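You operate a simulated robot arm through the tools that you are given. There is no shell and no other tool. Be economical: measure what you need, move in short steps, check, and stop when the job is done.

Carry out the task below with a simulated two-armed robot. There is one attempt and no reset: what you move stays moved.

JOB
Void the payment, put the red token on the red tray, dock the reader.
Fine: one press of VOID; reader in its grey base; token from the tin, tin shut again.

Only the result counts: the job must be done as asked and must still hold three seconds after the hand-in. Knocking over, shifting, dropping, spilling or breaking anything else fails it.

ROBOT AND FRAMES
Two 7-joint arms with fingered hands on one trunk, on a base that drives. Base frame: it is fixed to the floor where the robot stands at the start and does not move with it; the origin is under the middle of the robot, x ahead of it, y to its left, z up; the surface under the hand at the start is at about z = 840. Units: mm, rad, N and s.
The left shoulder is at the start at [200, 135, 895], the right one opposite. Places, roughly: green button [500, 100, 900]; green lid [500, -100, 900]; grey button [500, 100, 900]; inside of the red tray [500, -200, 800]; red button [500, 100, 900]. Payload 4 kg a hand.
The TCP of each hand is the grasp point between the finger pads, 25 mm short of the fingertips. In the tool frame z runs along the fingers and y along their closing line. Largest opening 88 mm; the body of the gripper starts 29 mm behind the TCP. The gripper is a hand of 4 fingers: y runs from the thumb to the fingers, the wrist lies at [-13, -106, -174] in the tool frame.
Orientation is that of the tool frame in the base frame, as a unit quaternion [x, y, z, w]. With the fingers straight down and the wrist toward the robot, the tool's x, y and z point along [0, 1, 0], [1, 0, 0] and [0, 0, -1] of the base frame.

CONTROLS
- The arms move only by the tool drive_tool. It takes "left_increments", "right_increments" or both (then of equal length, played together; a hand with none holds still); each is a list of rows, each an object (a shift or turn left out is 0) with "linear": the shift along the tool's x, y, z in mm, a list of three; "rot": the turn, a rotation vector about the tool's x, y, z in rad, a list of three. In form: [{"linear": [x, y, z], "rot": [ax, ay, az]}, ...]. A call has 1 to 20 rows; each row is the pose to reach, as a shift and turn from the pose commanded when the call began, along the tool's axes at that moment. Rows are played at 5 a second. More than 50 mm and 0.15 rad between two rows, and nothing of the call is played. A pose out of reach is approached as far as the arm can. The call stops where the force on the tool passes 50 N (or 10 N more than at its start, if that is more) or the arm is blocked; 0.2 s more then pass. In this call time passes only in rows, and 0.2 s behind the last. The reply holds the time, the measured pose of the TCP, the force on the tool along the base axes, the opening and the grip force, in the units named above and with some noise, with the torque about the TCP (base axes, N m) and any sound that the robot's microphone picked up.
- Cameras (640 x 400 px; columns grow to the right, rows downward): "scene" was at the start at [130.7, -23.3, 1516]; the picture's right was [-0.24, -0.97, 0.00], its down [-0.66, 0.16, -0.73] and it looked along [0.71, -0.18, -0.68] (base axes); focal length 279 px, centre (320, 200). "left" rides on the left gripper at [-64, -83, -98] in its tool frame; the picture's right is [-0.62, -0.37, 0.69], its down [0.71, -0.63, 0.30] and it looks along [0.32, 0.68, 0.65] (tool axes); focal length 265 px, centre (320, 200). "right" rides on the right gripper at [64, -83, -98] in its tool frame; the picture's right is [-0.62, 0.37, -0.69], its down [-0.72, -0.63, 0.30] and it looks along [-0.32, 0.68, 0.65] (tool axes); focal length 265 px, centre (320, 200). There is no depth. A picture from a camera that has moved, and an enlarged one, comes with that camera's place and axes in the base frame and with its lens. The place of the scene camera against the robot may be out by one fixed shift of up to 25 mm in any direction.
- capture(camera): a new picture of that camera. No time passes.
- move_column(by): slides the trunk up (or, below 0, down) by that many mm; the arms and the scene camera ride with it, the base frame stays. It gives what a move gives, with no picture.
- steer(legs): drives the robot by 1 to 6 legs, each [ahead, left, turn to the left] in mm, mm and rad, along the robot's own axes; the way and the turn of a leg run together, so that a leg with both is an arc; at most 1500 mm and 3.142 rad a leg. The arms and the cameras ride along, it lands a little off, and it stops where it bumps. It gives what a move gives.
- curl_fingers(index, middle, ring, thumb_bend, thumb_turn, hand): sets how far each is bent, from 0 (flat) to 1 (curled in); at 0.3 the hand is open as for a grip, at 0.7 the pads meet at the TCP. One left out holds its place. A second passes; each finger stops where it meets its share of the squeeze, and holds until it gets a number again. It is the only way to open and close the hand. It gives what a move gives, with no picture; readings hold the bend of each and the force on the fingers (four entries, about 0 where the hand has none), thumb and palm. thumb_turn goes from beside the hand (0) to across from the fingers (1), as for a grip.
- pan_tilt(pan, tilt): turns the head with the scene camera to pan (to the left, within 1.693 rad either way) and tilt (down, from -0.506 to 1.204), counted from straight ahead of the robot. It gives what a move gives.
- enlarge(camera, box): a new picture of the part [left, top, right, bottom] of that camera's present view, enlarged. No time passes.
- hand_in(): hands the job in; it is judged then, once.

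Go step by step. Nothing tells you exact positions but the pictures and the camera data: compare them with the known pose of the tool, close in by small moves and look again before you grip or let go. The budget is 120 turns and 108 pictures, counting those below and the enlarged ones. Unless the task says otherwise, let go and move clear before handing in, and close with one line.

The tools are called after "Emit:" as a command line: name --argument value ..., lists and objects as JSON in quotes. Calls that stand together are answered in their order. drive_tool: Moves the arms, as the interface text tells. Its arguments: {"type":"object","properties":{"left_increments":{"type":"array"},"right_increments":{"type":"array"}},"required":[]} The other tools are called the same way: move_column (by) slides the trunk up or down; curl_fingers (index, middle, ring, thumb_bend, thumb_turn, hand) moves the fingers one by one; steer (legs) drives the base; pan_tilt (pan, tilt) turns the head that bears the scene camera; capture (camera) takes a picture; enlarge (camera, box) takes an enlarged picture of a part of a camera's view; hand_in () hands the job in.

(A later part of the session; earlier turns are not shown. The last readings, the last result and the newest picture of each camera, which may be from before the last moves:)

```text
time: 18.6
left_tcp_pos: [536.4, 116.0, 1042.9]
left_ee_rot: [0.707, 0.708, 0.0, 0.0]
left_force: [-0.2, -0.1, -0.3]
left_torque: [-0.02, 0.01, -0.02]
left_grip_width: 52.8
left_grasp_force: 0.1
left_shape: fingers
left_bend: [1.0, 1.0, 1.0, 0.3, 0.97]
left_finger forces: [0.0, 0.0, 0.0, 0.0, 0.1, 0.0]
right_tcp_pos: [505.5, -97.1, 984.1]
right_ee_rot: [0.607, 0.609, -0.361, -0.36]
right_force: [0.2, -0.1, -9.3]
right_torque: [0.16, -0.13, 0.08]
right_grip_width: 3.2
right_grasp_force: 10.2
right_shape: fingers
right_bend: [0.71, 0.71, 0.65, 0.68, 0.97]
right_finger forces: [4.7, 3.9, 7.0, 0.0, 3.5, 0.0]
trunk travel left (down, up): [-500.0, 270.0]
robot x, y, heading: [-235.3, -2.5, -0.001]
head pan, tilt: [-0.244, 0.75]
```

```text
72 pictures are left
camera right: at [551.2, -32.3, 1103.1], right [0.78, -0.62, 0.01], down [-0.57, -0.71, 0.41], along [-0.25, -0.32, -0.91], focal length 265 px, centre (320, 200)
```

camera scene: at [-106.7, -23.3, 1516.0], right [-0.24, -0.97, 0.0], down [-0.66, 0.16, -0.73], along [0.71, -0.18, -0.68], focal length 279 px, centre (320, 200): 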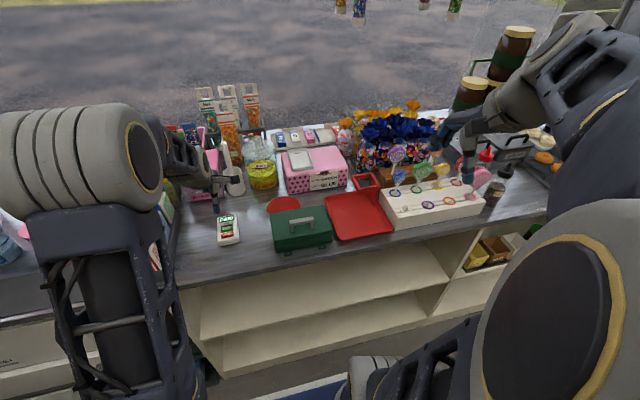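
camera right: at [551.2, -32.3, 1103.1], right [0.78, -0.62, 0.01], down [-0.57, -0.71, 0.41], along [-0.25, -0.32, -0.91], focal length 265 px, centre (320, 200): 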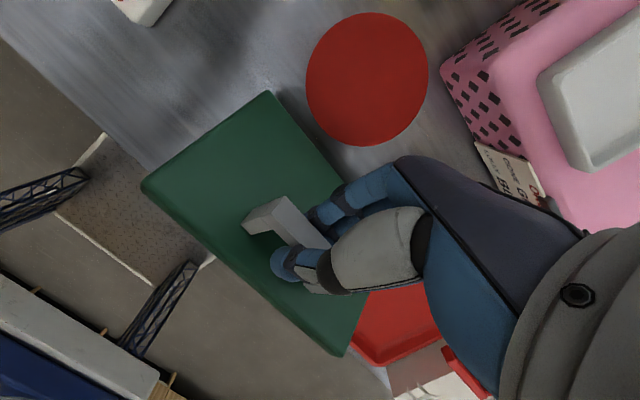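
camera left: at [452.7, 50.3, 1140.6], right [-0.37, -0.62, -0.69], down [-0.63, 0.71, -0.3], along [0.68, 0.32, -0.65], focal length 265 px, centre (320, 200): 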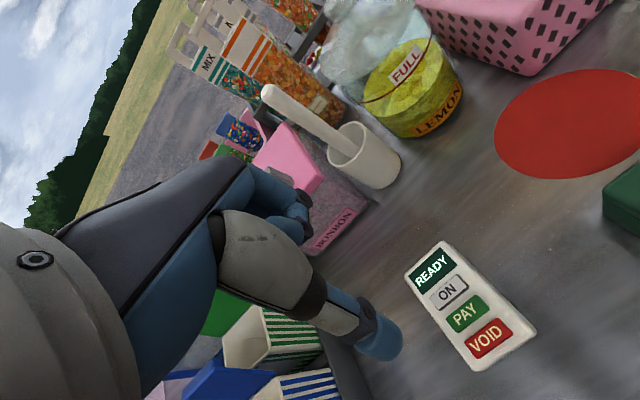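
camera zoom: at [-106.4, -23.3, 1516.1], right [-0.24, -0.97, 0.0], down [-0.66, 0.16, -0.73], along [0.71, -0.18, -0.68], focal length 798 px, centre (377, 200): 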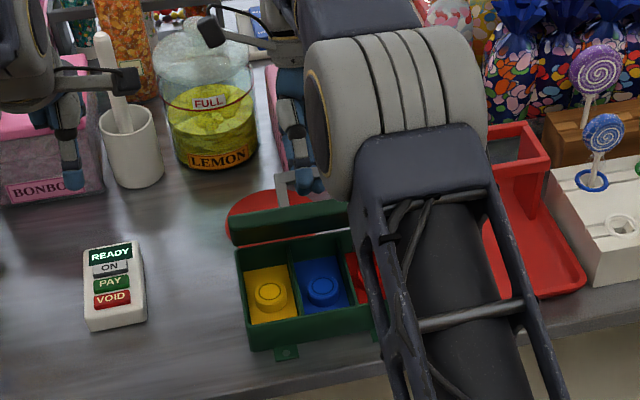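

Lid is at about 70°. Continuing past vertical.

Emit:
drive_tool --right_increments '[{"linear": [0, 8.1, -8.9], "rot": [0.12, 0, 0]}, {"linear": [0, 17.3, -16.5], "rot": [0.24, 0, 0]}, {"linear": [0, 27.6, -22.6], "rot": [0.36, 0, 0]}]'

Emit:
enlarge --camera "scene" --box '[220, 130, 380, 270]'

Emit:
capture --camera "right"

```text
time: 19.2
left_tcp_pos: [537.6, 116.1, 1041.4]
left_ee_rot: [0.707, 0.707, 0.0, 0.0]
left_force: [-0.4, -0.8, 0.3]
left_torque: [-0.01, -0.03, 0.02]
left_grip_width: 53.1
left_grasp_force: 0.0
left_shape: fingers
left_bend: [1.0, 1.0, 1.0, 0.3, 0.97]
left_finger forces: [0.1, 0.0, 0.1, 0.0, 0.0, 0.1]
right_tcp_pos: [489.8, -100.8, 989.6]
right_ee_rot: [0.572, 0.582, -0.406, -0.411]
right_force: [13.4, 13.8, -34.1]
right_torque: [0.62, -0.73, 0.17]
right_grip_width: 9.2
right_grasp_force: 21.5
right_shape: fingers
right_bend: [0.54, 0.62, 0.54, 0.72, 0.97]
right_finger forces: [12.9, 11.5, 19.4, 0.0, 0.0, 0.0]
right hand out of reach, approached as far as the arm can: row 1, 2, 3
trunk travel left (down, up): [-500.0, 270.0]
robot x, y, heading: [-238.1, 0.5, 0.002]
head pan, tilt: [-0.244, 0.75]
stopped in row 3 (right hand): the force on the tool passed its limit at 58 N (the readings are from after the stop); the commanded pose is now the measured one
```

```text
2.86 times, centred on (300, 200) of scene
camera zoom: at [-104.8, -22.5, 1515.4], right [-0.24, -0.97, 0.0], down [-0.66, 0.16, -0.73], along [0.71, -0.18, -0.68], focal length 798 px, centre (377, 200)
```

zoom: 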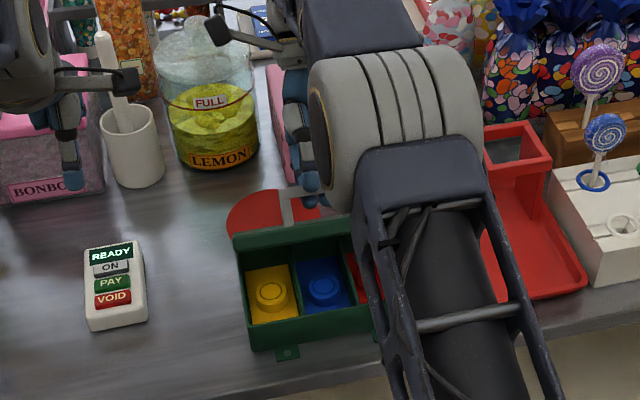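

```text
70 pictures are left
camera right: at [553.7, -37.1, 1100.9], right [0.78, -0.61, -0.12], down [-0.49, -0.72, 0.48], along [-0.39, -0.32, -0.87], focal length 265 px, centre (320, 200)
```

right: 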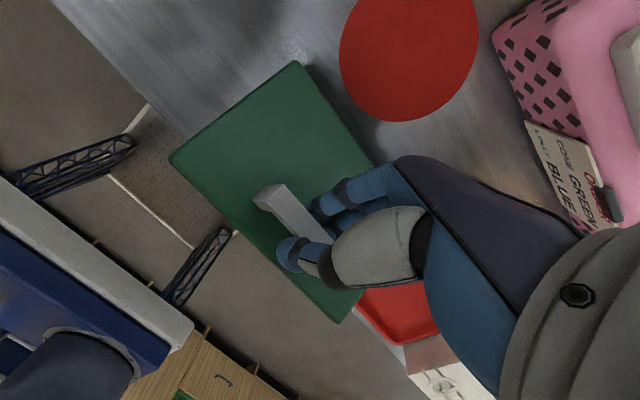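

The right arm hit its reach limit with the lid at about 65–70°. I'll ease the right hand back to its last comfortable pose. The left hand will turn sideways and come over to take the lid from its underside.

Emit:
drive_tool --right_increments '[{"linear": [2, 5, -6.5], "rot": [-0.08, 0, 0]}, {"linear": [4, 10.4, -13], "rot": [-0.166, 0, 0]}]'

Emit:
curl_fingers --hand "left" --index 0.7 --middle 0.7 --ring 0.7 --thumb_bend 0.6

Emit:
drive_tool --left_increments '[{"linear": [0, 0, -40], "rot": [0, 0, 0.1]}, {"linear": [-5, -20, -40], "rot": [0, 0, 0.24]}, {"linear": [-10, -40, -40], "rot": [0, 0, 0.38]}, {"linear": [-15, -60, -40], "rot": [0, 0, 0.52]}, {"linear": [-20, -80, -40], "rot": [0, 0, 0.66]}, {"linear": [-25, -100, -40], "rot": [0, 0, 0.8]}, {"linear": [-30, -115, -40], "rot": [0, 0, 0.94]}, {"linear": [-35, -122, -40], "rot": [0, 0, 1.08]}, {"linear": [-40, -122, -40], "rot": [0, 0, 1.22]}, {"linear": [-45, -122, -40], "rot": [0, 0, 1.36]}, {"linear": [-50, -122, -40], "rot": [0, 0, 1.48]}, {"linear": [-55, -122, -40], "rot": [0, 0, 1.571]}]'

Emit:
capture --camera "scene"

Emit:
capture --camera "left"

```text
time: 19.8
left_tcp_pos: [536.3, 114.3, 1042.0]
left_ee_rot: [0.707, 0.707, -0.001, -0.001]
left_force: [-1.2, 0.6, 0.3]
left_torque: [0.0, 0.0, 0.03]
left_grip_width: 52.8
left_grasp_force: 0.0
left_shape: fingers
left_bend: [1.0, 1.0, 1.0, 0.3, 0.97]
left_finger forces: [0.1, 0.1, 0.0, 0.0, 0.0, 0.0]
right_tcp_pos: [504.2, -98.5, 988.9]
right_ee_rot: [0.606, 0.612, -0.357, -0.361]
right_force: [2.6, 7.0, -17.1]
right_torque: [0.3, -0.15, 0.05]
right_grip_width: 5.1
right_grasp_force: 13.1
right_shape: fingers
right_bend: [0.6, 0.66, 0.6, 0.71, 0.97]
right_finger forces: [7.2, 7.2, 9.4, 0.0, 2.0, 0.1]
trunk travel left (down, up): [-500.0, 270.0]
robot x, y, heading: [-235.7, 3.5, -0.001]
head pan, tilt: [-0.244, 0.75]
```

```text
time: 20.8
left_tcp_pos: [537.3, 115.5, 1041.3]
left_ee_rot: [0.706, 0.708, -0.001, -0.001]
left_force: [0.8, -0.4, 0.1]
left_torque: [0.01, -0.02, 0.01]
left_grip_width: 9.1
left_grasp_force: 0.1
left_shape: fingers
left_bend: [0.7, 0.7, 0.7, 0.6, 1.0]
left_finger forces: [0.1, 0.0, 0.0, 0.0, 0.0, 0.0]
right_tcp_pos: [504.6, -98.8, 988.8]
right_ee_rot: [0.606, 0.612, -0.356, -0.361]
right_force: [2.6, 3.7, -17.1]
right_torque: [0.26, -0.15, 0.09]
right_grip_width: 5.0
right_grasp_force: 12.6
right_shape: fingers
right_bend: [0.71, 0.66, 0.6, 0.71, 0.97]
right_finger forces: [6.9, 6.7, 9.2, 0.0, 2.2, 0.0]
trunk travel left (down, up): [-500.0, 270.0]
robot x, y, heading: [-235.5, -0.4, 0.002]
head pan, tilt: [-0.244, 0.75]
```

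```text
time: 23.4
left_tcp_pos: [415.5, 58.2, 1079.6]
left_ee_rot: [1.0, 0.0, -0.001, 0.0]
left_force: [0.0, 0.3, 0.3]
left_torque: [-0.01, 0.01, -0.03]
left_grip_width: 9.1
left_grasp_force: 0.0
left_shape: fingers
left_bend: [0.7, 0.7, 0.7, 0.6, 1.0]
left_finger forces: [0.0, 0.0, 0.0, 0.1, 0.0, 0.0]
right_tcp_pos: [503.5, -98.5, 988.6]
right_ee_rot: [0.605, 0.613, -0.357, -0.361]
right_force: [3.8, 1.9, -18.8]
right_torque: [0.24, -0.18, 0.12]
right_grip_width: 4.5
right_grasp_force: 13.4
right_shape: fingers
right_bend: [0.71, 0.66, 0.61, 0.71, 0.98]
right_finger forces: [7.4, 6.9, 9.8, 0.1, 1.8, 0.1]
trunk travel left (down, up): [-500.0, 270.0]
robot x, y, heading: [-236.5, -1.3, 0.008]
head pan, tilt: [-0.244, 0.75]
```

```text
69 pictures are left
camera scene: at [-105.7, -23.1, 1515.9], right [-0.24, -0.97, 0.0], down [-0.66, 0.16, -0.73], along [0.71, -0.18, -0.68], focal length 279 px, centre (320, 200)
```

scene: 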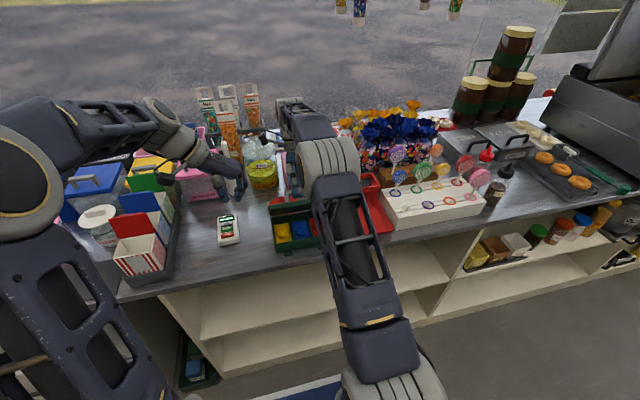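

```text
68 pictures are left
camera left: at [350.5, 142.7, 1178.9], right [-0.62, 0.37, -0.69], down [0.71, 0.63, -0.31], along [0.32, -0.68, -0.65], focal length 265 px, centre (320, 200)
```

left: 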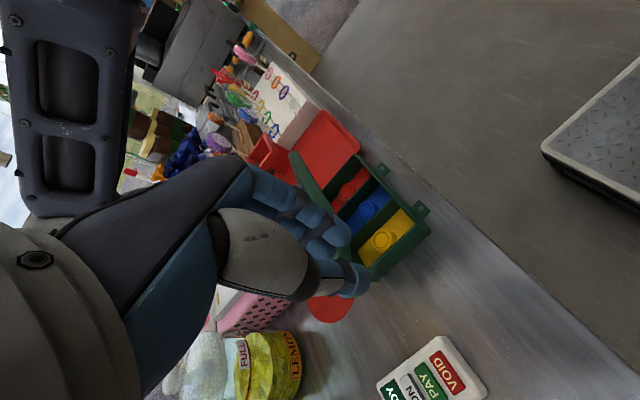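

The left camera now looks into the tin from the side. I'll enlarge to see the lid angle.

Emit:
enlarge --camera "left" --box '[240, 110, 450, 290]'

```text
2.22 times, centred on (345, 200) of left
camera zoom: at [350.5, 142.7, 1178.9], right [-0.62, 0.37, -0.69], down [0.71, 0.63, -0.31], along [0.32, -0.68, -0.65], focal length 590 px, centre (264, 200)
```

zoom: 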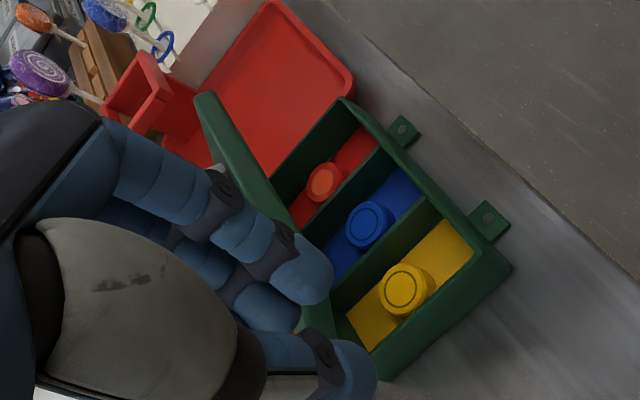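

The lid is at roughly 60–65° and the red token is near [450, -156, 860]. I'll bring the left hand down in front of the lid's left part, inside of it, to take over holding it.

Emit:
drive_tool --left_increments '[{"linear": [-10, 40, 0]}, {"linear": [-10, 80, 0]}, {"linear": [-10, 84, 40]}, {"linear": [-10, 84, 80]}, {"linear": [-10, 84, 120]}]'

Emit:
enlarge --camera "scene" --box '[200, 120, 380, 270]'

Emit:
capture --camera "left"

```text
time: 24.6
left_tcp_pos: [404.1, -22.6, 962.4]
left_ee_rot: [1.0, 0.0, 0.0, 0.0]
left_force: [-0.4, 0.6, 0.0]
left_torque: [-0.01, -0.01, 0.0]
left_grip_width: 8.9
left_grasp_force: 0.2
left_shape: fingers
left_bend: [0.7, 0.7, 0.7, 0.6, 1.0]
left_finger forces: [0.0, 0.0, 0.0, 0.1, 0.0, 0.1]
right_tcp_pos: [505.1, -98.1, 987.7]
right_ee_rot: [0.606, 0.613, -0.356, -0.361]
right_force: [3.0, 2.5, -20.6]
right_torque: [0.28, -0.18, 0.09]
right_grip_width: 4.5
right_grasp_force: 13.2
right_shape: fingers
right_bend: [0.71, 0.66, 0.61, 0.71, 0.98]
right_finger forces: [7.8, 7.1, 10.3, 0.0, 1.7, 0.1]
trunk travel left (down, up): [-500.0, 270.0]
robot x, y, heading: [-236.0, 0.9, 0.002]
head pan, tilt: [-0.244, 0.75]
```

```text
2.67 times, centred on (290, 195) of scene
camera zoom: at [-105.8, -23.2, 1515.9], right [-0.24, -0.97, 0.0], down [-0.66, 0.16, -0.73], along [0.71, -0.18, -0.68], focal length 745 px, centre (400, 213)
```

zoom: 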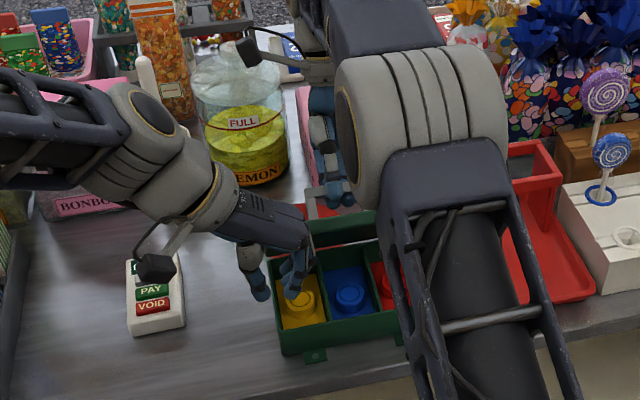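

```text
65 pictures are left
camera left: at [339.3, 59.7, 1060.9], right [-0.62, 0.37, -0.69], down [0.71, 0.63, -0.3], along [0.32, -0.68, -0.65], focal length 265 px, centre (320, 200)
```

left: 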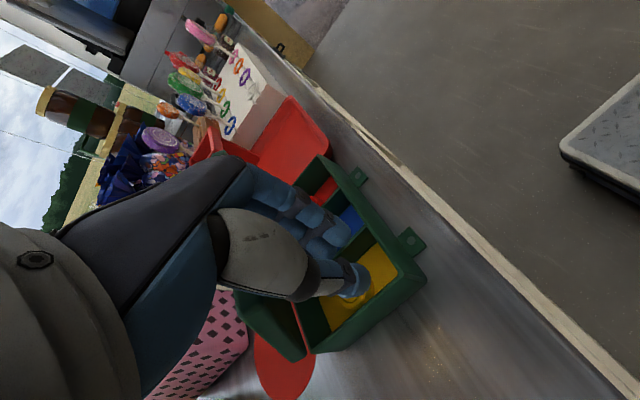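

The lid's free edge is about 15–20 mm ahead of the left fingers. I'll push forward gently until it is supported.

Emit:
drive_tool --left_increments '[{"linear": [8, 0, 0]}, {"linear": [14, 0, 0]}, {"linear": [19, 0, 0]}, {"linear": [24, 0, 0]}]'

Emit:
capture --camera "left"

```text
time: 25.6
left_tcp_pos: [426.2, -24.6, 962.2]
left_ee_rot: [1.0, -0.003, -0.003, 0.0]
left_force: [-34.4, 4.3, 18.0]
left_torque: [-0.53, -0.99, -0.84]
left_grip_width: 9.0
left_grasp_force: 18.3
left_shape: fingers
left_bend: [0.7, 0.7, 0.7, 0.6, 1.0]
left_finger forces: [0.0, 0.0, 36.4, 0.0, 0.0, 0.0]
right_tcp_pos: [504.6, -98.0, 989.9]
right_ee_rot: [0.607, 0.614, -0.354, -0.358]
right_force: [28.4, 1.6, -17.0]
right_torque: [0.23, -0.59, 0.4]
right_grip_width: 2.0
right_grasp_force: 13.2
right_shape: fingers
right_bend: [0.71, 0.71, 0.57, 0.72, 0.98]
right_finger forces: [8.1, 2.8, 15.3, 0.1, 0.1, 0.1]
trunk travel left (down, up): [-500.0, 270.0]
robot x, y, heading: [-234.7, -1.8, 0.004]
head pan, tilt: [-0.244, 0.75]
```

```text
64 pictures are left
camera left: at [362.2, 59.4, 1060.8], right [-0.62, 0.37, -0.69], down [0.72, 0.63, -0.31], along [0.32, -0.69, -0.66], focal length 265 px, centre (320, 200)
```

left: 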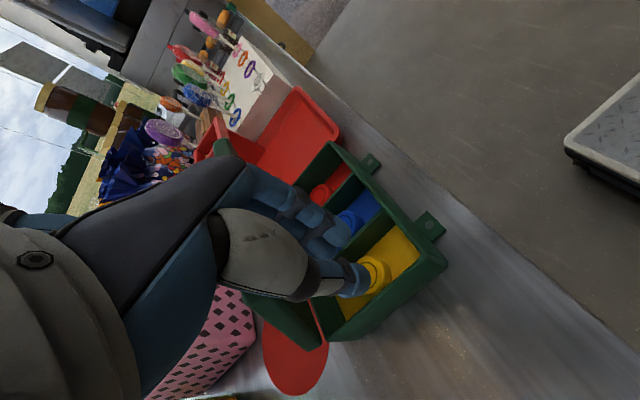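

The left hand supports the lid now. I'll ease it 3 mm, then open the right hand and withdraw along its fingers.

Emit:
drive_tool --left_increments '[{"linear": [-3, 0, 0]}]'

Emit:
curl_fingers --hand "right" --index 0.3 --middle 0.3 --ring 0.3 --thumb_bend 0.3

Emit:
capture --camera "right"

```text
time: 26.0
left_tcp_pos: [425.8, -23.8, 961.9]
left_ee_rot: [1.0, -0.001, -0.002, -0.001]
left_force: [-26.6, 1.1, 10.3]
left_torque: [-0.3, -0.7, -0.69]
left_grip_width: 9.1
left_grasp_force: 13.9
left_shape: fingers
left_bend: [0.7, 0.7, 0.7, 0.6, 1.0]
left_finger forces: [0.0, 0.0, 28.1, 0.0, 0.0, 0.0]
right_tcp_pos: [505.4, -98.7, 989.3]
right_ee_rot: [0.607, 0.614, -0.355, -0.36]
right_force: [23.6, 2.0, -14.2]
right_torque: [0.17, -0.53, 0.36]
right_grip_width: 1.5
right_grasp_force: 11.3
right_shape: fingers
right_bend: [0.71, 0.71, 0.57, 0.72, 0.98]
right_finger forces: [7.1, 2.6, 13.4, 0.0, 0.0, 0.0]
trunk travel left (down, up): [-500.0, 270.0]
robot x, y, heading: [-237.7, -0.3, 0.005]
head pan, tilt: [-0.244, 0.75]
```

```text
time: 27.0
left_tcp_pos: [425.6, -22.9, 960.3]
left_ee_rot: [1.0, 0.001, 0.0, 0.0]
left_force: [0.2, 0.2, -0.4]
left_torque: [-0.02, -0.01, 0.01]
left_grip_width: 8.8
left_grasp_force: 0.1
left_shape: fingers
left_bend: [0.7, 0.7, 0.7, 0.6, 1.0]
left_finger forces: [0.0, 0.1, 0.1, 0.0, 0.0, 0.0]
right_tcp_pos: [503.4, -98.4, 988.6]
right_ee_rot: [0.605, 0.613, -0.357, -0.361]
right_force: [0.0, 0.0, -0.1]
right_torque: [-0.01, 0.01, -0.02]
right_grip_width: 84.4
right_grasp_force: 0.1
right_shape: fingers
right_bend: [0.3, 0.3, 0.3, 0.3, 0.98]
right_finger forces: [0.0, 0.1, 0.0, 0.1, 0.0, 0.0]
trunk travel left (down, up): [-500.0, 270.0]
robot x, y, heading: [-234.6, -0.9, -0.003]
head pan, tilt: [-0.244, 0.75]
```

```text
63 pictures are left
camera right: at [548.3, -35.8, 1109.3], right [0.79, -0.62, 0.01], down [-0.57, -0.72, 0.4], along [-0.24, -0.32, -0.92], focal length 265 px, centre (320, 200)
```

right: 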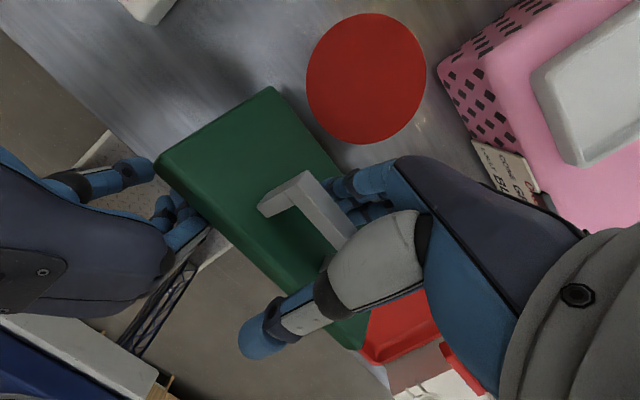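

With the right hand released, the left hand feels no load, so the hinge holds the lid by friction. I'll withdraw the right hand along its fingers and up.

Emit:
drive_tool --right_increments '[{"linear": [0, 0, -15]}, {"linear": [0, 0, -30]}, {"linear": [0, 0, -45]}, {"linear": [0, 0, -60]}]'

Emit:
capture --camera "right"

```text
time: 28.0
left_tcp_pos: [425.6, -23.3, 962.3]
left_ee_rot: [1.0, 0.001, 0.0, 0.0]
left_force: [0.1, -0.7, -0.3]
left_torque: [-0.01, 0.02, -0.03]
left_grip_width: 9.0
left_grasp_force: 0.1
left_shape: fingers
left_bend: [0.7, 0.7, 0.7, 0.6, 1.0]
left_finger forces: [0.1, 0.0, 0.0, 0.0, 0.0, 0.1]
right_tcp_pos: [531.9, -98.5, 1002.9]
right_ee_rot: [0.605, 0.613, -0.358, -0.361]
right_force: [0.0, -0.2, 0.3]
right_torque: [0.01, -0.01, 0.01]
right_grip_width: 84.4
right_grasp_force: 0.1
right_shape: fingers
right_bend: [0.3, 0.3, 0.3, 0.3, 0.98]
right_finger forces: [0.0, 0.0, 0.1, 0.0, 0.0, 0.0]
right hand out of reach, approached as far as the arm can: row 3, 4
trunk travel left (down, up): [-500.0, 270.0]
robot x, y, heading: [-235.5, -2.6, 0.005]
head pan, tilt: [-0.244, 0.75]
```

```text
62 pictures are left
camera right: at [575.4, -36.0, 1124.2], right [0.79, -0.62, 0.01], down [-0.57, -0.72, 0.4], along [-0.24, -0.32, -0.92], focal length 265 px, centre (320, 200)
```

right: 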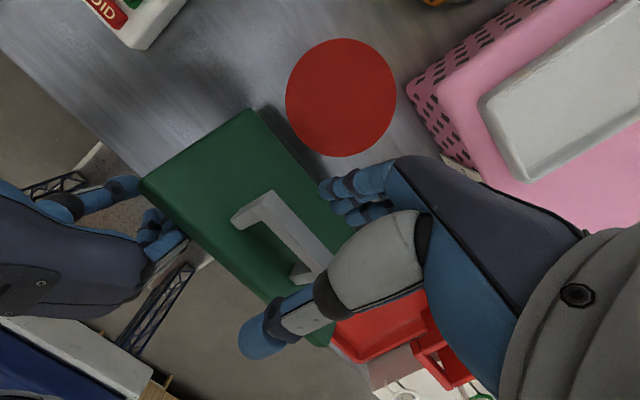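

Emit:
drive_tool --right_increments '[{"linear": [0, -35, 6]}, {"linear": [0, -70, -13]}, {"linear": [0, -100, -30]}, {"linear": [0, -100, -30], "rot": [-0.14, 0, 0]}, {"linear": [0, -100, -30], "rot": [-0.28, 0, 0]}, {"linear": [0, -100, -30], "rot": [-0.42, 0, 0]}, {"linear": [0, -100, -30], "rot": [-0.56, 0, 0]}, {"linear": [0, -100, -30], "rot": [-0.7, 0, 0]}, {"linear": [0, -100, -30], "rot": [-0.84, 0, 0]}, {"linear": [0, -100, -30], "rot": [-0.98, 0, 0]}, {"linear": [0, -100, -30], "rot": [-1.07, 0, 0]}]'

Emit:
capture --camera "right"

Emit:
capture --camera "left"

```text
time: 30.4
left_tcp_pos: [426.3, -23.0, 961.7]
left_ee_rot: [1.0, 0.0, 0.0, 0.0]
left_force: [-0.4, 0.0, 0.7]
left_torque: [0.0, 0.0, -0.02]
left_grip_width: 9.1
left_grasp_force: 0.5
left_shape: fingers
left_bend: [0.7, 0.7, 0.7, 0.6, 1.0]
left_finger forces: [0.0, 0.1, 0.2, 0.0, 0.0, 0.0]
right_tcp_pos: [509.4, -99.3, 1106.9]
right_ee_rot: [0.705, 0.709, 0.007, -0.002]
right_force: [0.8, 0.0, -0.1]
right_torque: [0.03, 0.0, 0.0]
right_grip_width: 84.8
right_grasp_force: 0.1
right_shape: fingers
right_bend: [0.3, 0.3, 0.3, 0.3, 0.98]
right_finger forces: [0.0, 0.0, 0.0, 0.0, 0.0, 0.1]
right hand out of reach, approached as far as the arm can: row 3
trunk travel left (down, up): [-500.0, 270.0]
robot x, y, heading: [-236.9, 0.1, -0.005]
head pan, tilt: [-0.244, 0.75]
```

```text
61 pictures are left
camera right: at [423.7, -36.3, 1203.5], right [0.37, -0.63, 0.69], down [-0.62, -0.71, -0.32], along [0.69, -0.31, -0.65], focal length 265 px, centre (320, 200)
```

right: 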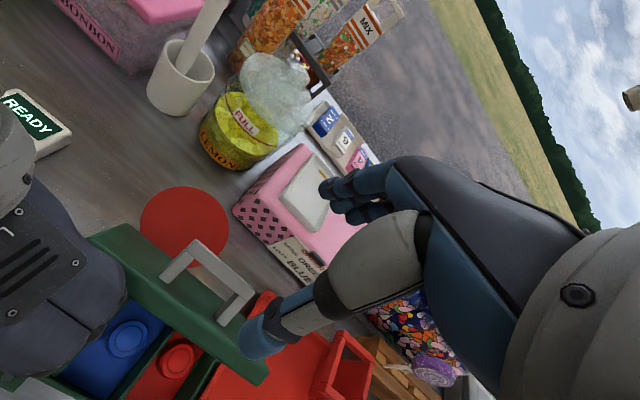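

```text
60 pictures are left
camera left: at [360.8, 59.9, 1060.1], right [-0.62, 0.37, -0.69], down [0.71, 0.63, -0.3], along [0.32, -0.68, -0.65], focal length 265 px, centre (320, 200)
```

left: 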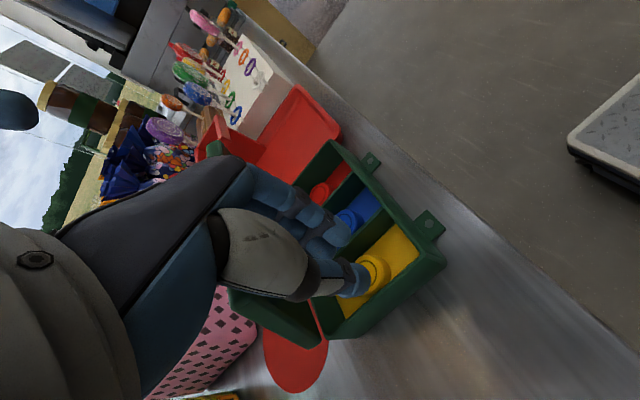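

The right hand is clear. The left hand now pushes the lid further open.

Emit:
drive_tool --left_increments '[{"linear": [10, 0, 0]}, {"linear": [20, 0, 0]}, {"linear": [30, 0, 0]}, {"linear": [40, 0, 0]}, {"linear": [50, 0, 0]}, {"linear": [58, 0, 0]}]'

Emit:
capture --camera "right"

Emit:
capture --camera "left"

```text
time: 31.8
left_tcp_pos: [483.1, -21.8, 961.5]
left_ee_rot: [1.0, -0.001, -0.001, 0.0]
left_force: [-0.1, 1.2, -0.3]
left_torque: [-0.03, -0.05, 0.01]
left_grip_width: 9.0
left_grasp_force: 0.1
left_shape: fingers
left_bend: [0.7, 0.7, 0.7, 0.6, 1.0]
left_finger forces: [0.1, 0.0, 0.0, 0.1, 0.0, 0.0]
right_tcp_pos: [509.0, -98.5, 1106.4]
right_ee_rot: [0.705, 0.709, 0.005, -0.002]
right_force: [0.1, 0.2, -0.4]
right_torque: [-0.01, 0.0, 0.02]
right_grip_width: 84.9
right_grasp_force: 0.1
right_shape: fingers
right_bend: [0.3, 0.3, 0.3, 0.3, 0.98]
right_finger forces: [0.0, 0.0, 0.1, 0.0, 0.0, 0.0]
trunk travel left (down, up): [-500.0, 270.0]
robot x, y, heading: [-238.0, 1.3, 0.0]
head pan, tilt: [-0.244, 0.75]
```

```text
59 pictures are left
camera right: at [423.8, -36.4, 1203.7], right [0.37, -0.63, 0.69], down [-0.62, -0.71, -0.32], along [0.69, -0.31, -0.65], focal length 265 px, centre (320, 200)
```

right: 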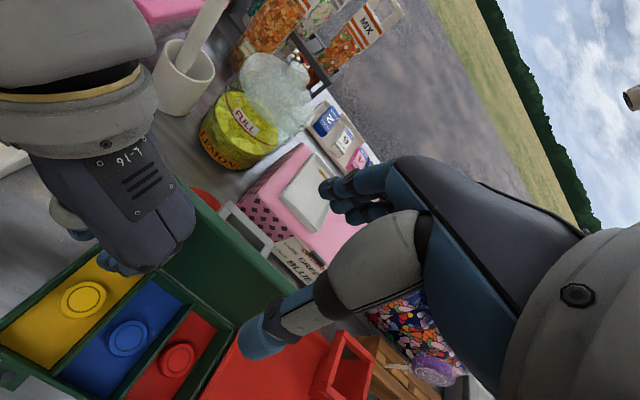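

```text
58 pictures are left
camera left: at [418.6, 60.5, 1059.4], right [-0.62, 0.37, -0.69], down [0.71, 0.63, -0.3], along [0.32, -0.68, -0.65], focal length 265 px, centre (320, 200)
```

left: 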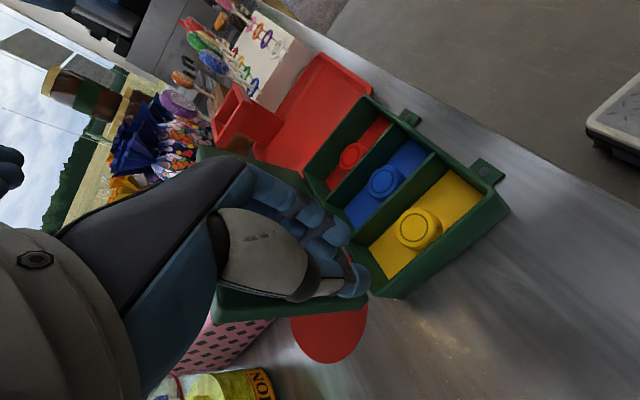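

The lid is now about vertical or slightly past, and it holds. I'll back the left hand away upward and to the left, then look at the tokens closely.

Emit:
drive_tool --left_increments '[{"linear": [-20, 0, 0]}, {"linear": [-40, 0, 0]}, {"linear": [-40, -30, -30]}, {"linear": [-40, -60, -60]}, {"linear": [-40, -90, -90]}, {"linear": [-40, -130, -100]}, {"linear": [-40, -170, -100]}]'

Emit:
enlarge --camera "left" --box '[240, 110, 480, 290]'

Emit:
enlarge --camera "scene" --box '[200, 120, 380, 270]'

```text
time: 33.4
left_tcp_pos: [445.6, 146.8, 1060.8]
left_ee_rot: [1.0, 0.0, 0.001, 0.0]
left_force: [-0.7, -0.9, 0.0]
left_torque: [0.01, -0.01, 0.02]
left_grip_width: 9.2
left_grasp_force: 0.0
left_shape: fingers
left_bend: [0.7, 0.7, 0.7, 0.6, 1.0]
left_finger forces: [0.0, 0.0, 0.0, 0.1, 0.0, 0.0]
right_tcp_pos: [508.5, -98.7, 1106.2]
right_ee_rot: [0.706, 0.708, 0.006, -0.001]
right_force: [0.9, -0.6, 0.4]
right_torque: [0.0, 0.02, -0.04]
right_grip_width: 84.5
right_grasp_force: 0.0
right_shape: fingers
right_bend: [0.3, 0.3, 0.3, 0.3, 0.98]
right_finger forces: [0.0, 0.1, 0.0, 0.0, 0.0, 0.1]
trunk travel left (down, up): [-500.0, 270.0]
robot x, y, heading: [-237.2, -4.2, 0.002]
head pan, tilt: [-0.244, 0.75]
```

```text
2.22 times, centred on (360, 200) of left
camera zoom: at [380.6, 229.6, 1159.9], right [-0.62, 0.37, -0.69], down [0.71, 0.63, -0.3], along [0.32, -0.68, -0.65], focal length 590 px, centre (231, 200)
```

zoom: 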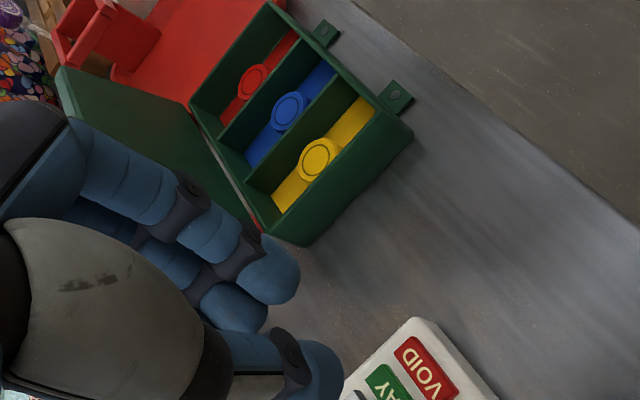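

```text
2.67 times, centred on (290, 195) of scene
camera zoom: at [-106.3, -23.3, 1516.0], right [-0.24, -0.97, 0.0], down [-0.66, 0.16, -0.73], along [0.71, -0.18, -0.68], focal length 745 px, centre (400, 213)
```

zoom: 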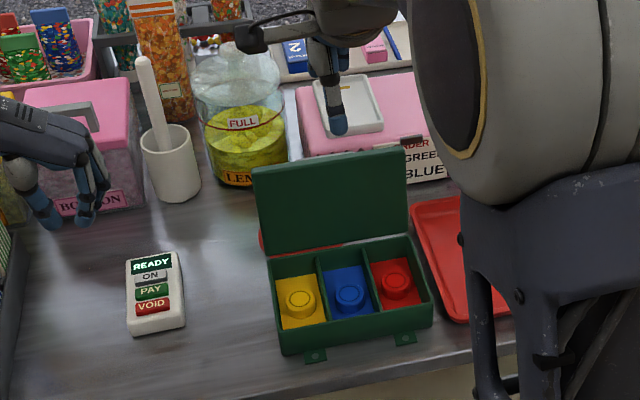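

The lid stays open by itself. I need the token and compartment sizes before choosing a grip, so I'll enlarge the right camera view.

Emit:
enlarge --camera "right" --box '[0, 230, 272, 400]'

Emit:
enlarge --camera "right" --box '[290, 140, 450, 240]'

```text
2.35 times, centred on (136, 315) of right
camera zoom: at [423.9, -36.8, 1203.6], right [0.37, -0.63, 0.69], down [-0.63, -0.71, -0.32], along [0.69, -0.31, -0.65], focal length 624 px, centre (753, -71)
```

zoom: 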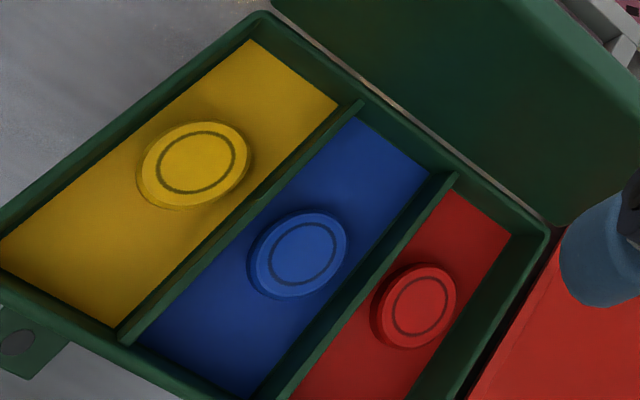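

```text
4.00 times, centred on (370, 190) of right
camera zoom: at [423.9, -36.8, 1203.6], right [0.37, -0.63, 0.69], down [-0.63, -0.71, -0.32], along [0.69, -0.31, -0.65], focal length 1062 px, centre (120, 240)
```

zoom: 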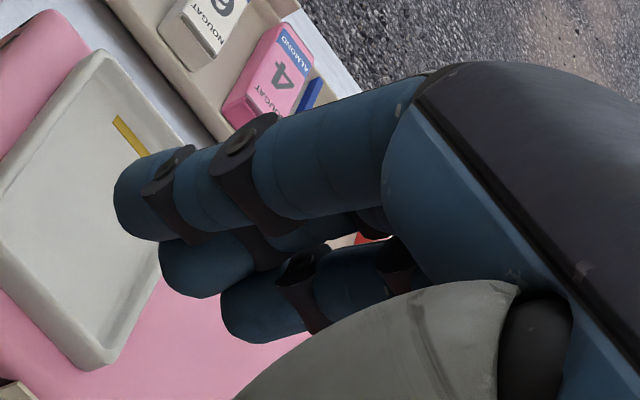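

The tokens are plain discs of about 34 mm on coloured floors. The red disc is centred near [455, -147], top z≈868, in a compartment about 45 mm wide. I'll pinch with the middle finger and thumb only, so I'll shape the hand and approach from above.

Emit:
curl_fingers --hand "right" --index 1 --ring 1 --middle 0.42 --thumb_bend 0.42

Emit:
drive_tool --right_increments '[{"linear": [-20, -25, 0]}, {"linear": [-48, -54, 0]}, {"linear": [-48, -54, 40]}, {"linear": [-48, -54, 80]}, {"linear": [-48, -54, 120]}, {"linear": [-48, -54, 140]}]'

Emit:
capture --camera "right"

Emit:
capture --camera "left"

```text
time: 34.4
left_tcp_pos: [444.3, 145.5, 1061.3]
left_ee_rot: [1.0, 0.0, 0.0, 0.0]
left_force: [-0.6, 0.9, 0.1]
left_torque: [0.0, -0.01, 0.0]
left_grip_width: 9.2
left_grasp_force: 0.1
left_shape: fingers
left_bend: [0.7, 0.7, 0.7, 0.6, 1.0]
left_finger forces: [0.0, 0.1, 0.0, 0.1, 0.0, 0.1]
right_tcp_pos: [508.2, -98.7, 1106.9]
right_ee_rot: [0.705, 0.709, 0.005, -0.001]
right_force: [0.0, -0.4, -0.1]
right_torque: [0.0, 0.01, 0.0]
right_grip_width: 47.6
right_grasp_force: 0.1
right_shape: fingers
right_bend: [1.0, 0.42, 1.0, 0.42, 0.98]
right_finger forces: [0.0, 0.1, 0.1, 0.0, 0.0, 0.0]
trunk travel left (down, up): [-500.0, 270.0]
robot x, y, heading: [-238.2, 1.5, 0.006]
head pan, tilt: [-0.244, 0.75]
```

```text
time: 35.8
left_tcp_pos: [444.9, 145.5, 1061.8]
left_ee_rot: [1.0, -0.001, 0.0, 0.0]
left_force: [-0.9, 0.0, 0.0]
left_torque: [-0.02, 0.0, -0.02]
left_grip_width: 9.1
left_grasp_force: 0.0
left_shape: fingers
left_bend: [0.7, 0.7, 0.7, 0.6, 1.0]
left_finger forces: [0.0, 0.0, 0.1, 0.0, 0.1, 0.0]
right_tcp_pos: [456.5, -146.7, 965.2]
right_ee_rot: [0.705, 0.709, 0.006, -0.002]
right_force: [-0.1, -0.4, 0.5]
right_torque: [0.04, -0.03, 0.02]
right_grip_width: 47.5
right_grasp_force: 0.1
right_shape: fingers
right_bend: [1.0, 0.42, 1.0, 0.42, 0.98]
right_finger forces: [0.0, 0.1, 0.0, 0.0, 0.0, 0.0]
trunk travel left (down, up): [-500.0, 270.0]
robot x, y, heading: [-235.6, 1.4, 0.003]
head pan, tilt: [-0.244, 0.75]
```

```text
53 pictures are left
camera right: at [372.0, -84.8, 1062.2], right [0.37, -0.63, 0.69], down [-0.62, -0.71, -0.32], along [0.69, -0.31, -0.65], focal length 265 px, centre (320, 200)
```

right: 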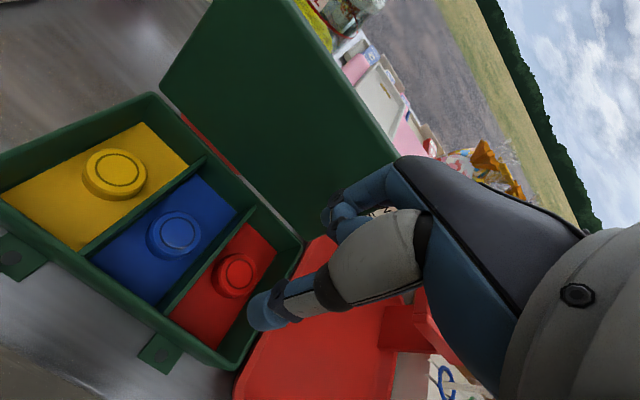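

```text
52 pictures are left
camera left: at [380.5, 229.5, 1159.7], right [-0.62, 0.37, -0.69], down [0.71, 0.63, -0.3], along [0.32, -0.68, -0.65], focal length 265 px, centre (320, 200)
```

left: 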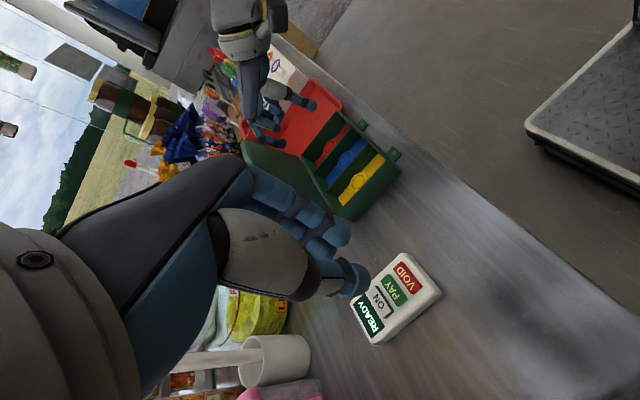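

Emit:
enlarge --camera "left" --box '[200, 40, 400, 200]'

Emit:
enlarge --camera "right" --box '[130, 160, 370, 360]'

```text
2.50 times, centred on (300, 120) of left
camera zoom: at [380.5, 229.5, 1159.7], right [-0.62, 0.37, -0.69], down [0.71, 0.63, -0.3], along [0.32, -0.68, -0.65], focal length 664 px, centre (370, 400)
```

zoom: 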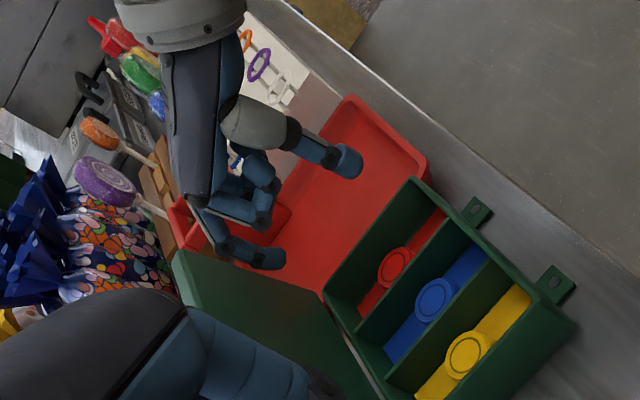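

```text
2.00 times, centred on (250, 260) of right
camera zoom: at [372.0, -84.8, 1062.2], right [0.37, -0.63, 0.69], down [-0.62, -0.71, -0.32], along [0.69, -0.31, -0.65], focal length 531 px, centre (460, 80)
```

zoom: 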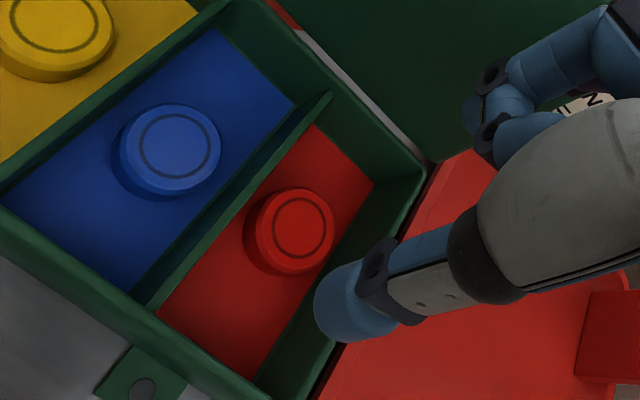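

Heights agree: the disc top is at ≈868, the rim at ≈885, and the fingertips are about 20 mm below the TCP. I'll narrow the pinch and lower to just above the disc.

Emit:
curl_fingers --hand "right" --middle 0.5 --thumb_bend 0.5

Emit:
drive_tool --right_increments '[{"linear": [0, -1, 30]}, {"linear": [0, -1, 55]}, {"linear": [0, -1, 68]}]'

Emit:
enlarge --camera "left" --box '[220, 60, 380, 188]'

Emit:
enlarge --camera "right" --box '[160, 170, 400, 370]'

```text
time: 36.8
left_tcp_pos: [444.6, 145.7, 1061.3]
left_ee_rot: [1.0, 0.001, 0.0, 0.0]
left_force: [-0.8, 0.4, -0.2]
left_torque: [0.02, -0.01, 0.0]
left_grip_width: 9.1
left_grasp_force: 0.1
left_shape: fingers
left_bend: [0.7, 0.7, 0.7, 0.6, 1.0]
left_finger forces: [0.0, 0.1, 0.0, 0.0, 0.0, 0.0]
right_tcp_pos: [456.8, -147.7, 964.9]
right_ee_rot: [0.705, 0.709, 0.005, -0.002]
right_force: [0.7, 0.5, -0.2]
right_torque: [0.04, -0.01, -0.02]
right_grip_width: 44.1
right_grasp_force: 0.1
right_shape: fingers
right_bend: [1.0, 0.5, 1.0, 0.5, 0.98]
right_finger forces: [0.1, 0.1, 0.0, 0.0, 0.0, 0.0]
trunk travel left (down, up): [-500.0, 270.0]
robot x, y, heading: [-235.7, -1.0, 0.005]
head pan, tilt: [-0.244, 0.75]
```

```text
time: 37.6
left_tcp_pos: [445.0, 146.2, 1061.8]
left_ee_rot: [1.0, 0.0, 0.0, 0.0]
left_force: [0.2, 0.4, -0.4]
left_torque: [0.0, 0.0, -0.02]
left_grip_width: 9.1
left_grasp_force: 0.0
left_shape: fingers
left_bend: [0.7, 0.7, 0.7, 0.6, 1.0]
left_finger forces: [0.0, 0.0, 0.0, 0.0, 0.1, 0.0]
right_tcp_pos: [456.1, -146.7, 898.0]
right_ee_rot: [0.705, 0.709, 0.005, -0.002]
right_force: [0.2, 0.2, -0.4]
right_torque: [-0.04, 0.0, -0.02]
right_grip_width: 44.5
right_grasp_force: 0.1
right_shape: fingers
right_bend: [1.0, 0.5, 1.0, 0.5, 0.98]
right_finger forces: [0.0, 0.1, 0.0, 0.0, 0.0, 0.0]
trunk travel left (down, up): [-500.0, 270.0]
robot x, y, heading: [-237.4, 1.2, 0.003]
head pan, tilt: [-0.244, 0.75]
```

```text
3.12 times, centred on (300, 124) of left
camera zoom: at [380.6, 229.5, 1159.7], right [-0.62, 0.37, -0.69], down [0.71, 0.63, -0.3], along [0.32, -0.68, -0.65], focal length 829 px, centre (382, 438)
```

zoom: 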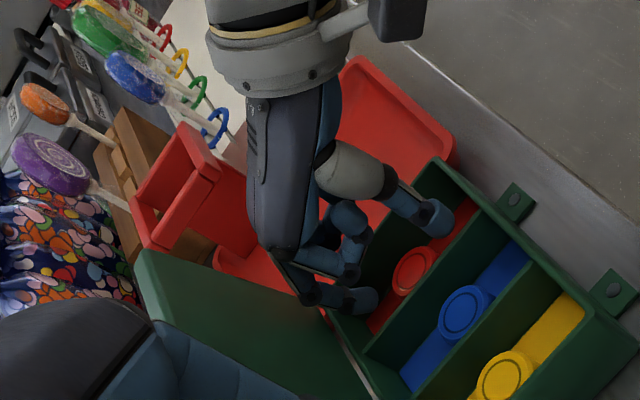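

```text
2.00 times, centred on (280, 270) of right
camera zoom: at [370.9, -83.3, 995.3], right [0.37, -0.63, 0.69], down [-0.62, -0.71, -0.32], along [0.69, -0.31, -0.65], focal length 531 px, centre (400, 60)
```

zoom: 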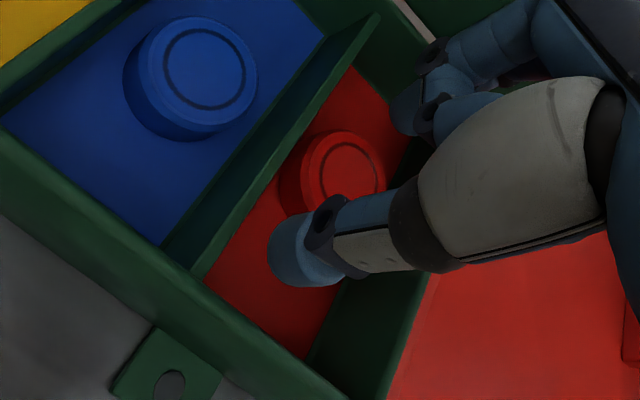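

The disc is centred between thumb and middle finger. I'll lower the last 17 mm in small steps.

Emit:
drive_tool --right_increments '[{"linear": [0, -1, 6]}, {"linear": [0, -1, 12]}, {"linear": [0, -1, 17]}]'

Emit:
enlarge --camera "left" --box '[280, 90, 380, 170]'

Emit:
enlarge --camera "right" --box '[160, 170, 400, 370]'

```text
time: 38.4
left_tcp_pos: [445.5, 145.6, 1061.9]
left_ee_rot: [1.0, 0.001, 0.0, 0.001]
left_force: [0.0, 0.2, -0.2]
left_torque: [-0.02, 0.01, 0.03]
left_grip_width: 9.1
left_grasp_force: 0.0
left_shape: fingers
left_bend: [0.7, 0.7, 0.7, 0.6, 1.0]
left_finger forces: [0.1, 0.0, 0.0, 0.0, 0.0, 0.0]
right_tcp_pos: [456.4, -144.5, 881.1]
right_ee_rot: [0.706, 0.708, 0.006, -0.002]
right_force: [-0.3, 0.5, 0.3]
right_torque: [0.06, 0.01, -0.05]
right_grip_width: 44.4
right_grasp_force: 0.1
right_shape: fingers
right_bend: [1.0, 0.5, 1.0, 0.5, 0.98]
right_finger forces: [0.0, 0.0, 0.0, 0.0, 0.1, 0.0]
trunk travel left (down, up): [-500.0, 270.0]
robot x, y, heading: [-239.0, 2.4, 0.001]
head pan, tilt: [-0.244, 0.75]
```

```text
5.00 times, centred on (330, 130) of left
camera zoom: at [380.6, 229.5, 1159.7], right [-0.62, 0.37, -0.69], down [0.71, 0.63, -0.3], along [0.32, -0.68, -0.65], focal length 1327 px, centre (270, 550)
```

zoom: 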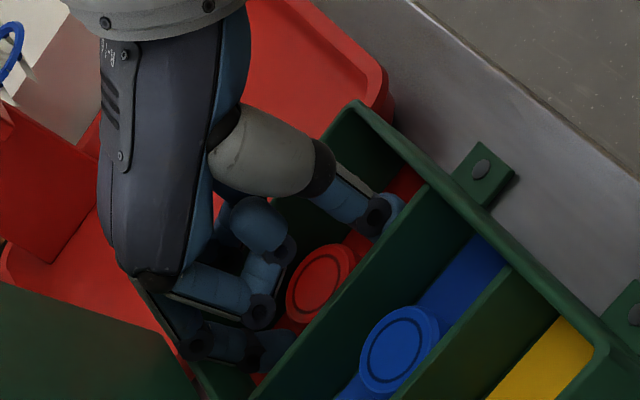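

```text
2.00 times, centred on (280, 270) of right
camera zoom: at [370.0, -81.8, 977.7], right [0.37, -0.63, 0.69], down [-0.62, -0.71, -0.32], along [0.69, -0.31, -0.65], focal length 531 px, centre (400, 60)
```

zoom: 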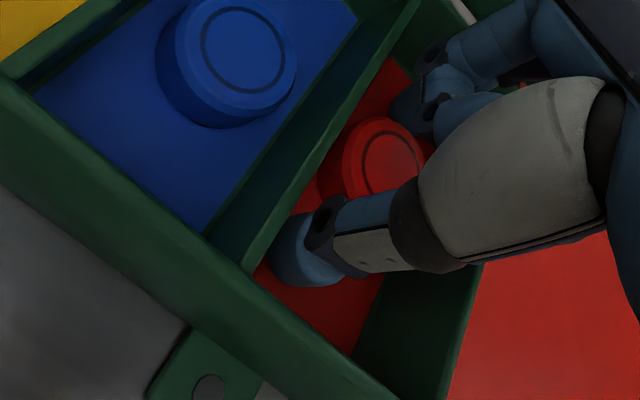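

Emit:
drive_tool --right_increments '[{"linear": [-1, -1, 2]}]'

Emit:
curl_fingers --hand "right" --middle 0.72 --thumb_bend 0.72

Emit:
enlarge --camera "left" --box '[280, 90, 380, 170]'

Emit:
enlarge --camera "right" --box '[160, 170, 400, 370]'

```text
time: 38.8
left_tcp_pos: [445.4, 146.4, 1062.2]
left_ee_rot: [1.0, 0.001, 0.0, 0.0]
left_force: [0.0, 0.6, 0.3]
left_torque: [-0.03, 0.05, 0.02]
left_grip_width: 9.3
left_grasp_force: 0.2
left_shape: fingers
left_bend: [0.7, 0.7, 0.7, 0.6, 1.0]
left_finger forces: [0.0, 0.0, 0.0, 0.1, 0.0, 0.0]
right_tcp_pos: [454.1, -145.8, 878.2]
right_ee_rot: [0.706, 0.708, 0.006, -0.001]
right_force: [-0.4, 0.9, -0.5]
right_torque: [-0.01, 0.03, 0.0]
right_grip_width: 44.3
right_grasp_force: 0.1
right_shape: fingers
right_bend: [1.0, 0.5, 1.0, 0.5, 0.98]
right_finger forces: [0.0, 0.0, 0.0, 0.1, 0.1, 0.0]
trunk travel left (down, up): [-500.0, 270.0]
robot x, y, heading: [-236.0, -1.0, 0.002]
head pan, tilt: [-0.244, 0.75]
```

```text
time: 39.8
left_tcp_pos: [445.8, 146.3, 1062.2]
left_ee_rot: [1.0, 0.002, -0.001, -0.001]
left_force: [-0.6, -0.6, -0.1]
left_torque: [0.02, 0.01, -0.01]
left_grip_width: 9.4
left_grasp_force: 0.0
left_shape: fingers
left_bend: [0.7, 0.7, 0.7, 0.6, 1.0]
left_finger forces: [0.0, 0.0, 0.0, 0.0, 0.1, 0.0]
right_tcp_pos: [454.1, -145.4, 878.4]
right_ee_rot: [0.705, 0.709, 0.006, -0.002]
right_force: [-0.4, 0.1, 0.1]
right_torque: [-0.02, 0.0, 0.02]
right_grip_width: 40.0
right_grasp_force: 9.1
right_shape: fingers
right_bend: [1.0, 0.61, 1.0, 0.62, 0.94]
right_finger forces: [0.0, 9.1, 0.0, 0.1, 9.0, 0.1]
trunk travel left (down, up): [-500.0, 270.0]
robot x, y, heading: [-238.9, -0.8, 0.006]
head pan, tilt: [-0.244, 0.75]
```

```text
5.00 times, centred on (330, 130) of left
camera zoom: at [380.6, 229.5, 1159.6], right [-0.62, 0.37, -0.69], down [0.71, 0.63, -0.3], along [0.32, -0.68, -0.65], focal length 1327 px, centre (270, 550)
```

zoom: 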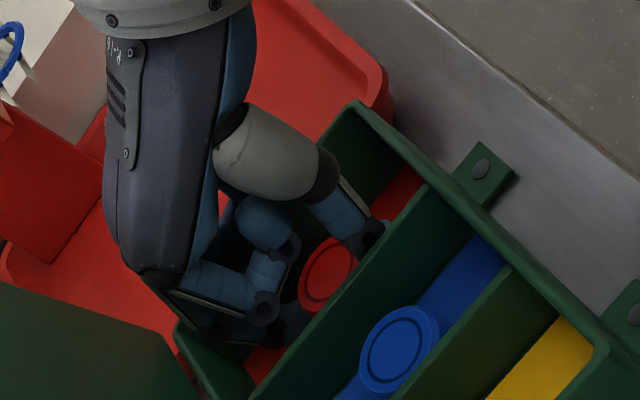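

```text
2.00 times, centred on (280, 270) of right
camera zoom: at [368.6, -83.1, 975.8], right [0.37, -0.63, 0.69], down [-0.62, -0.71, -0.32], along [0.69, -0.31, -0.65], focal length 531 px, centre (400, 60)
```

zoom: 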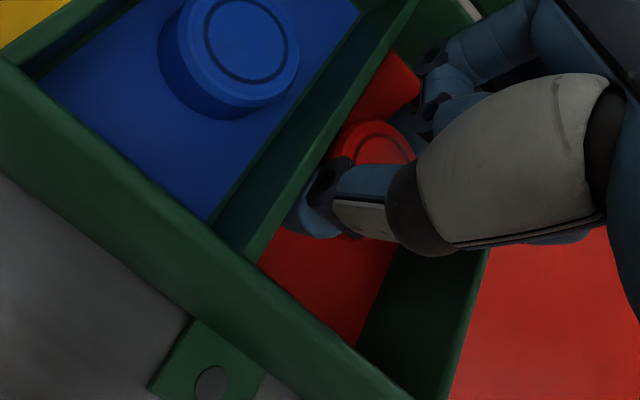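

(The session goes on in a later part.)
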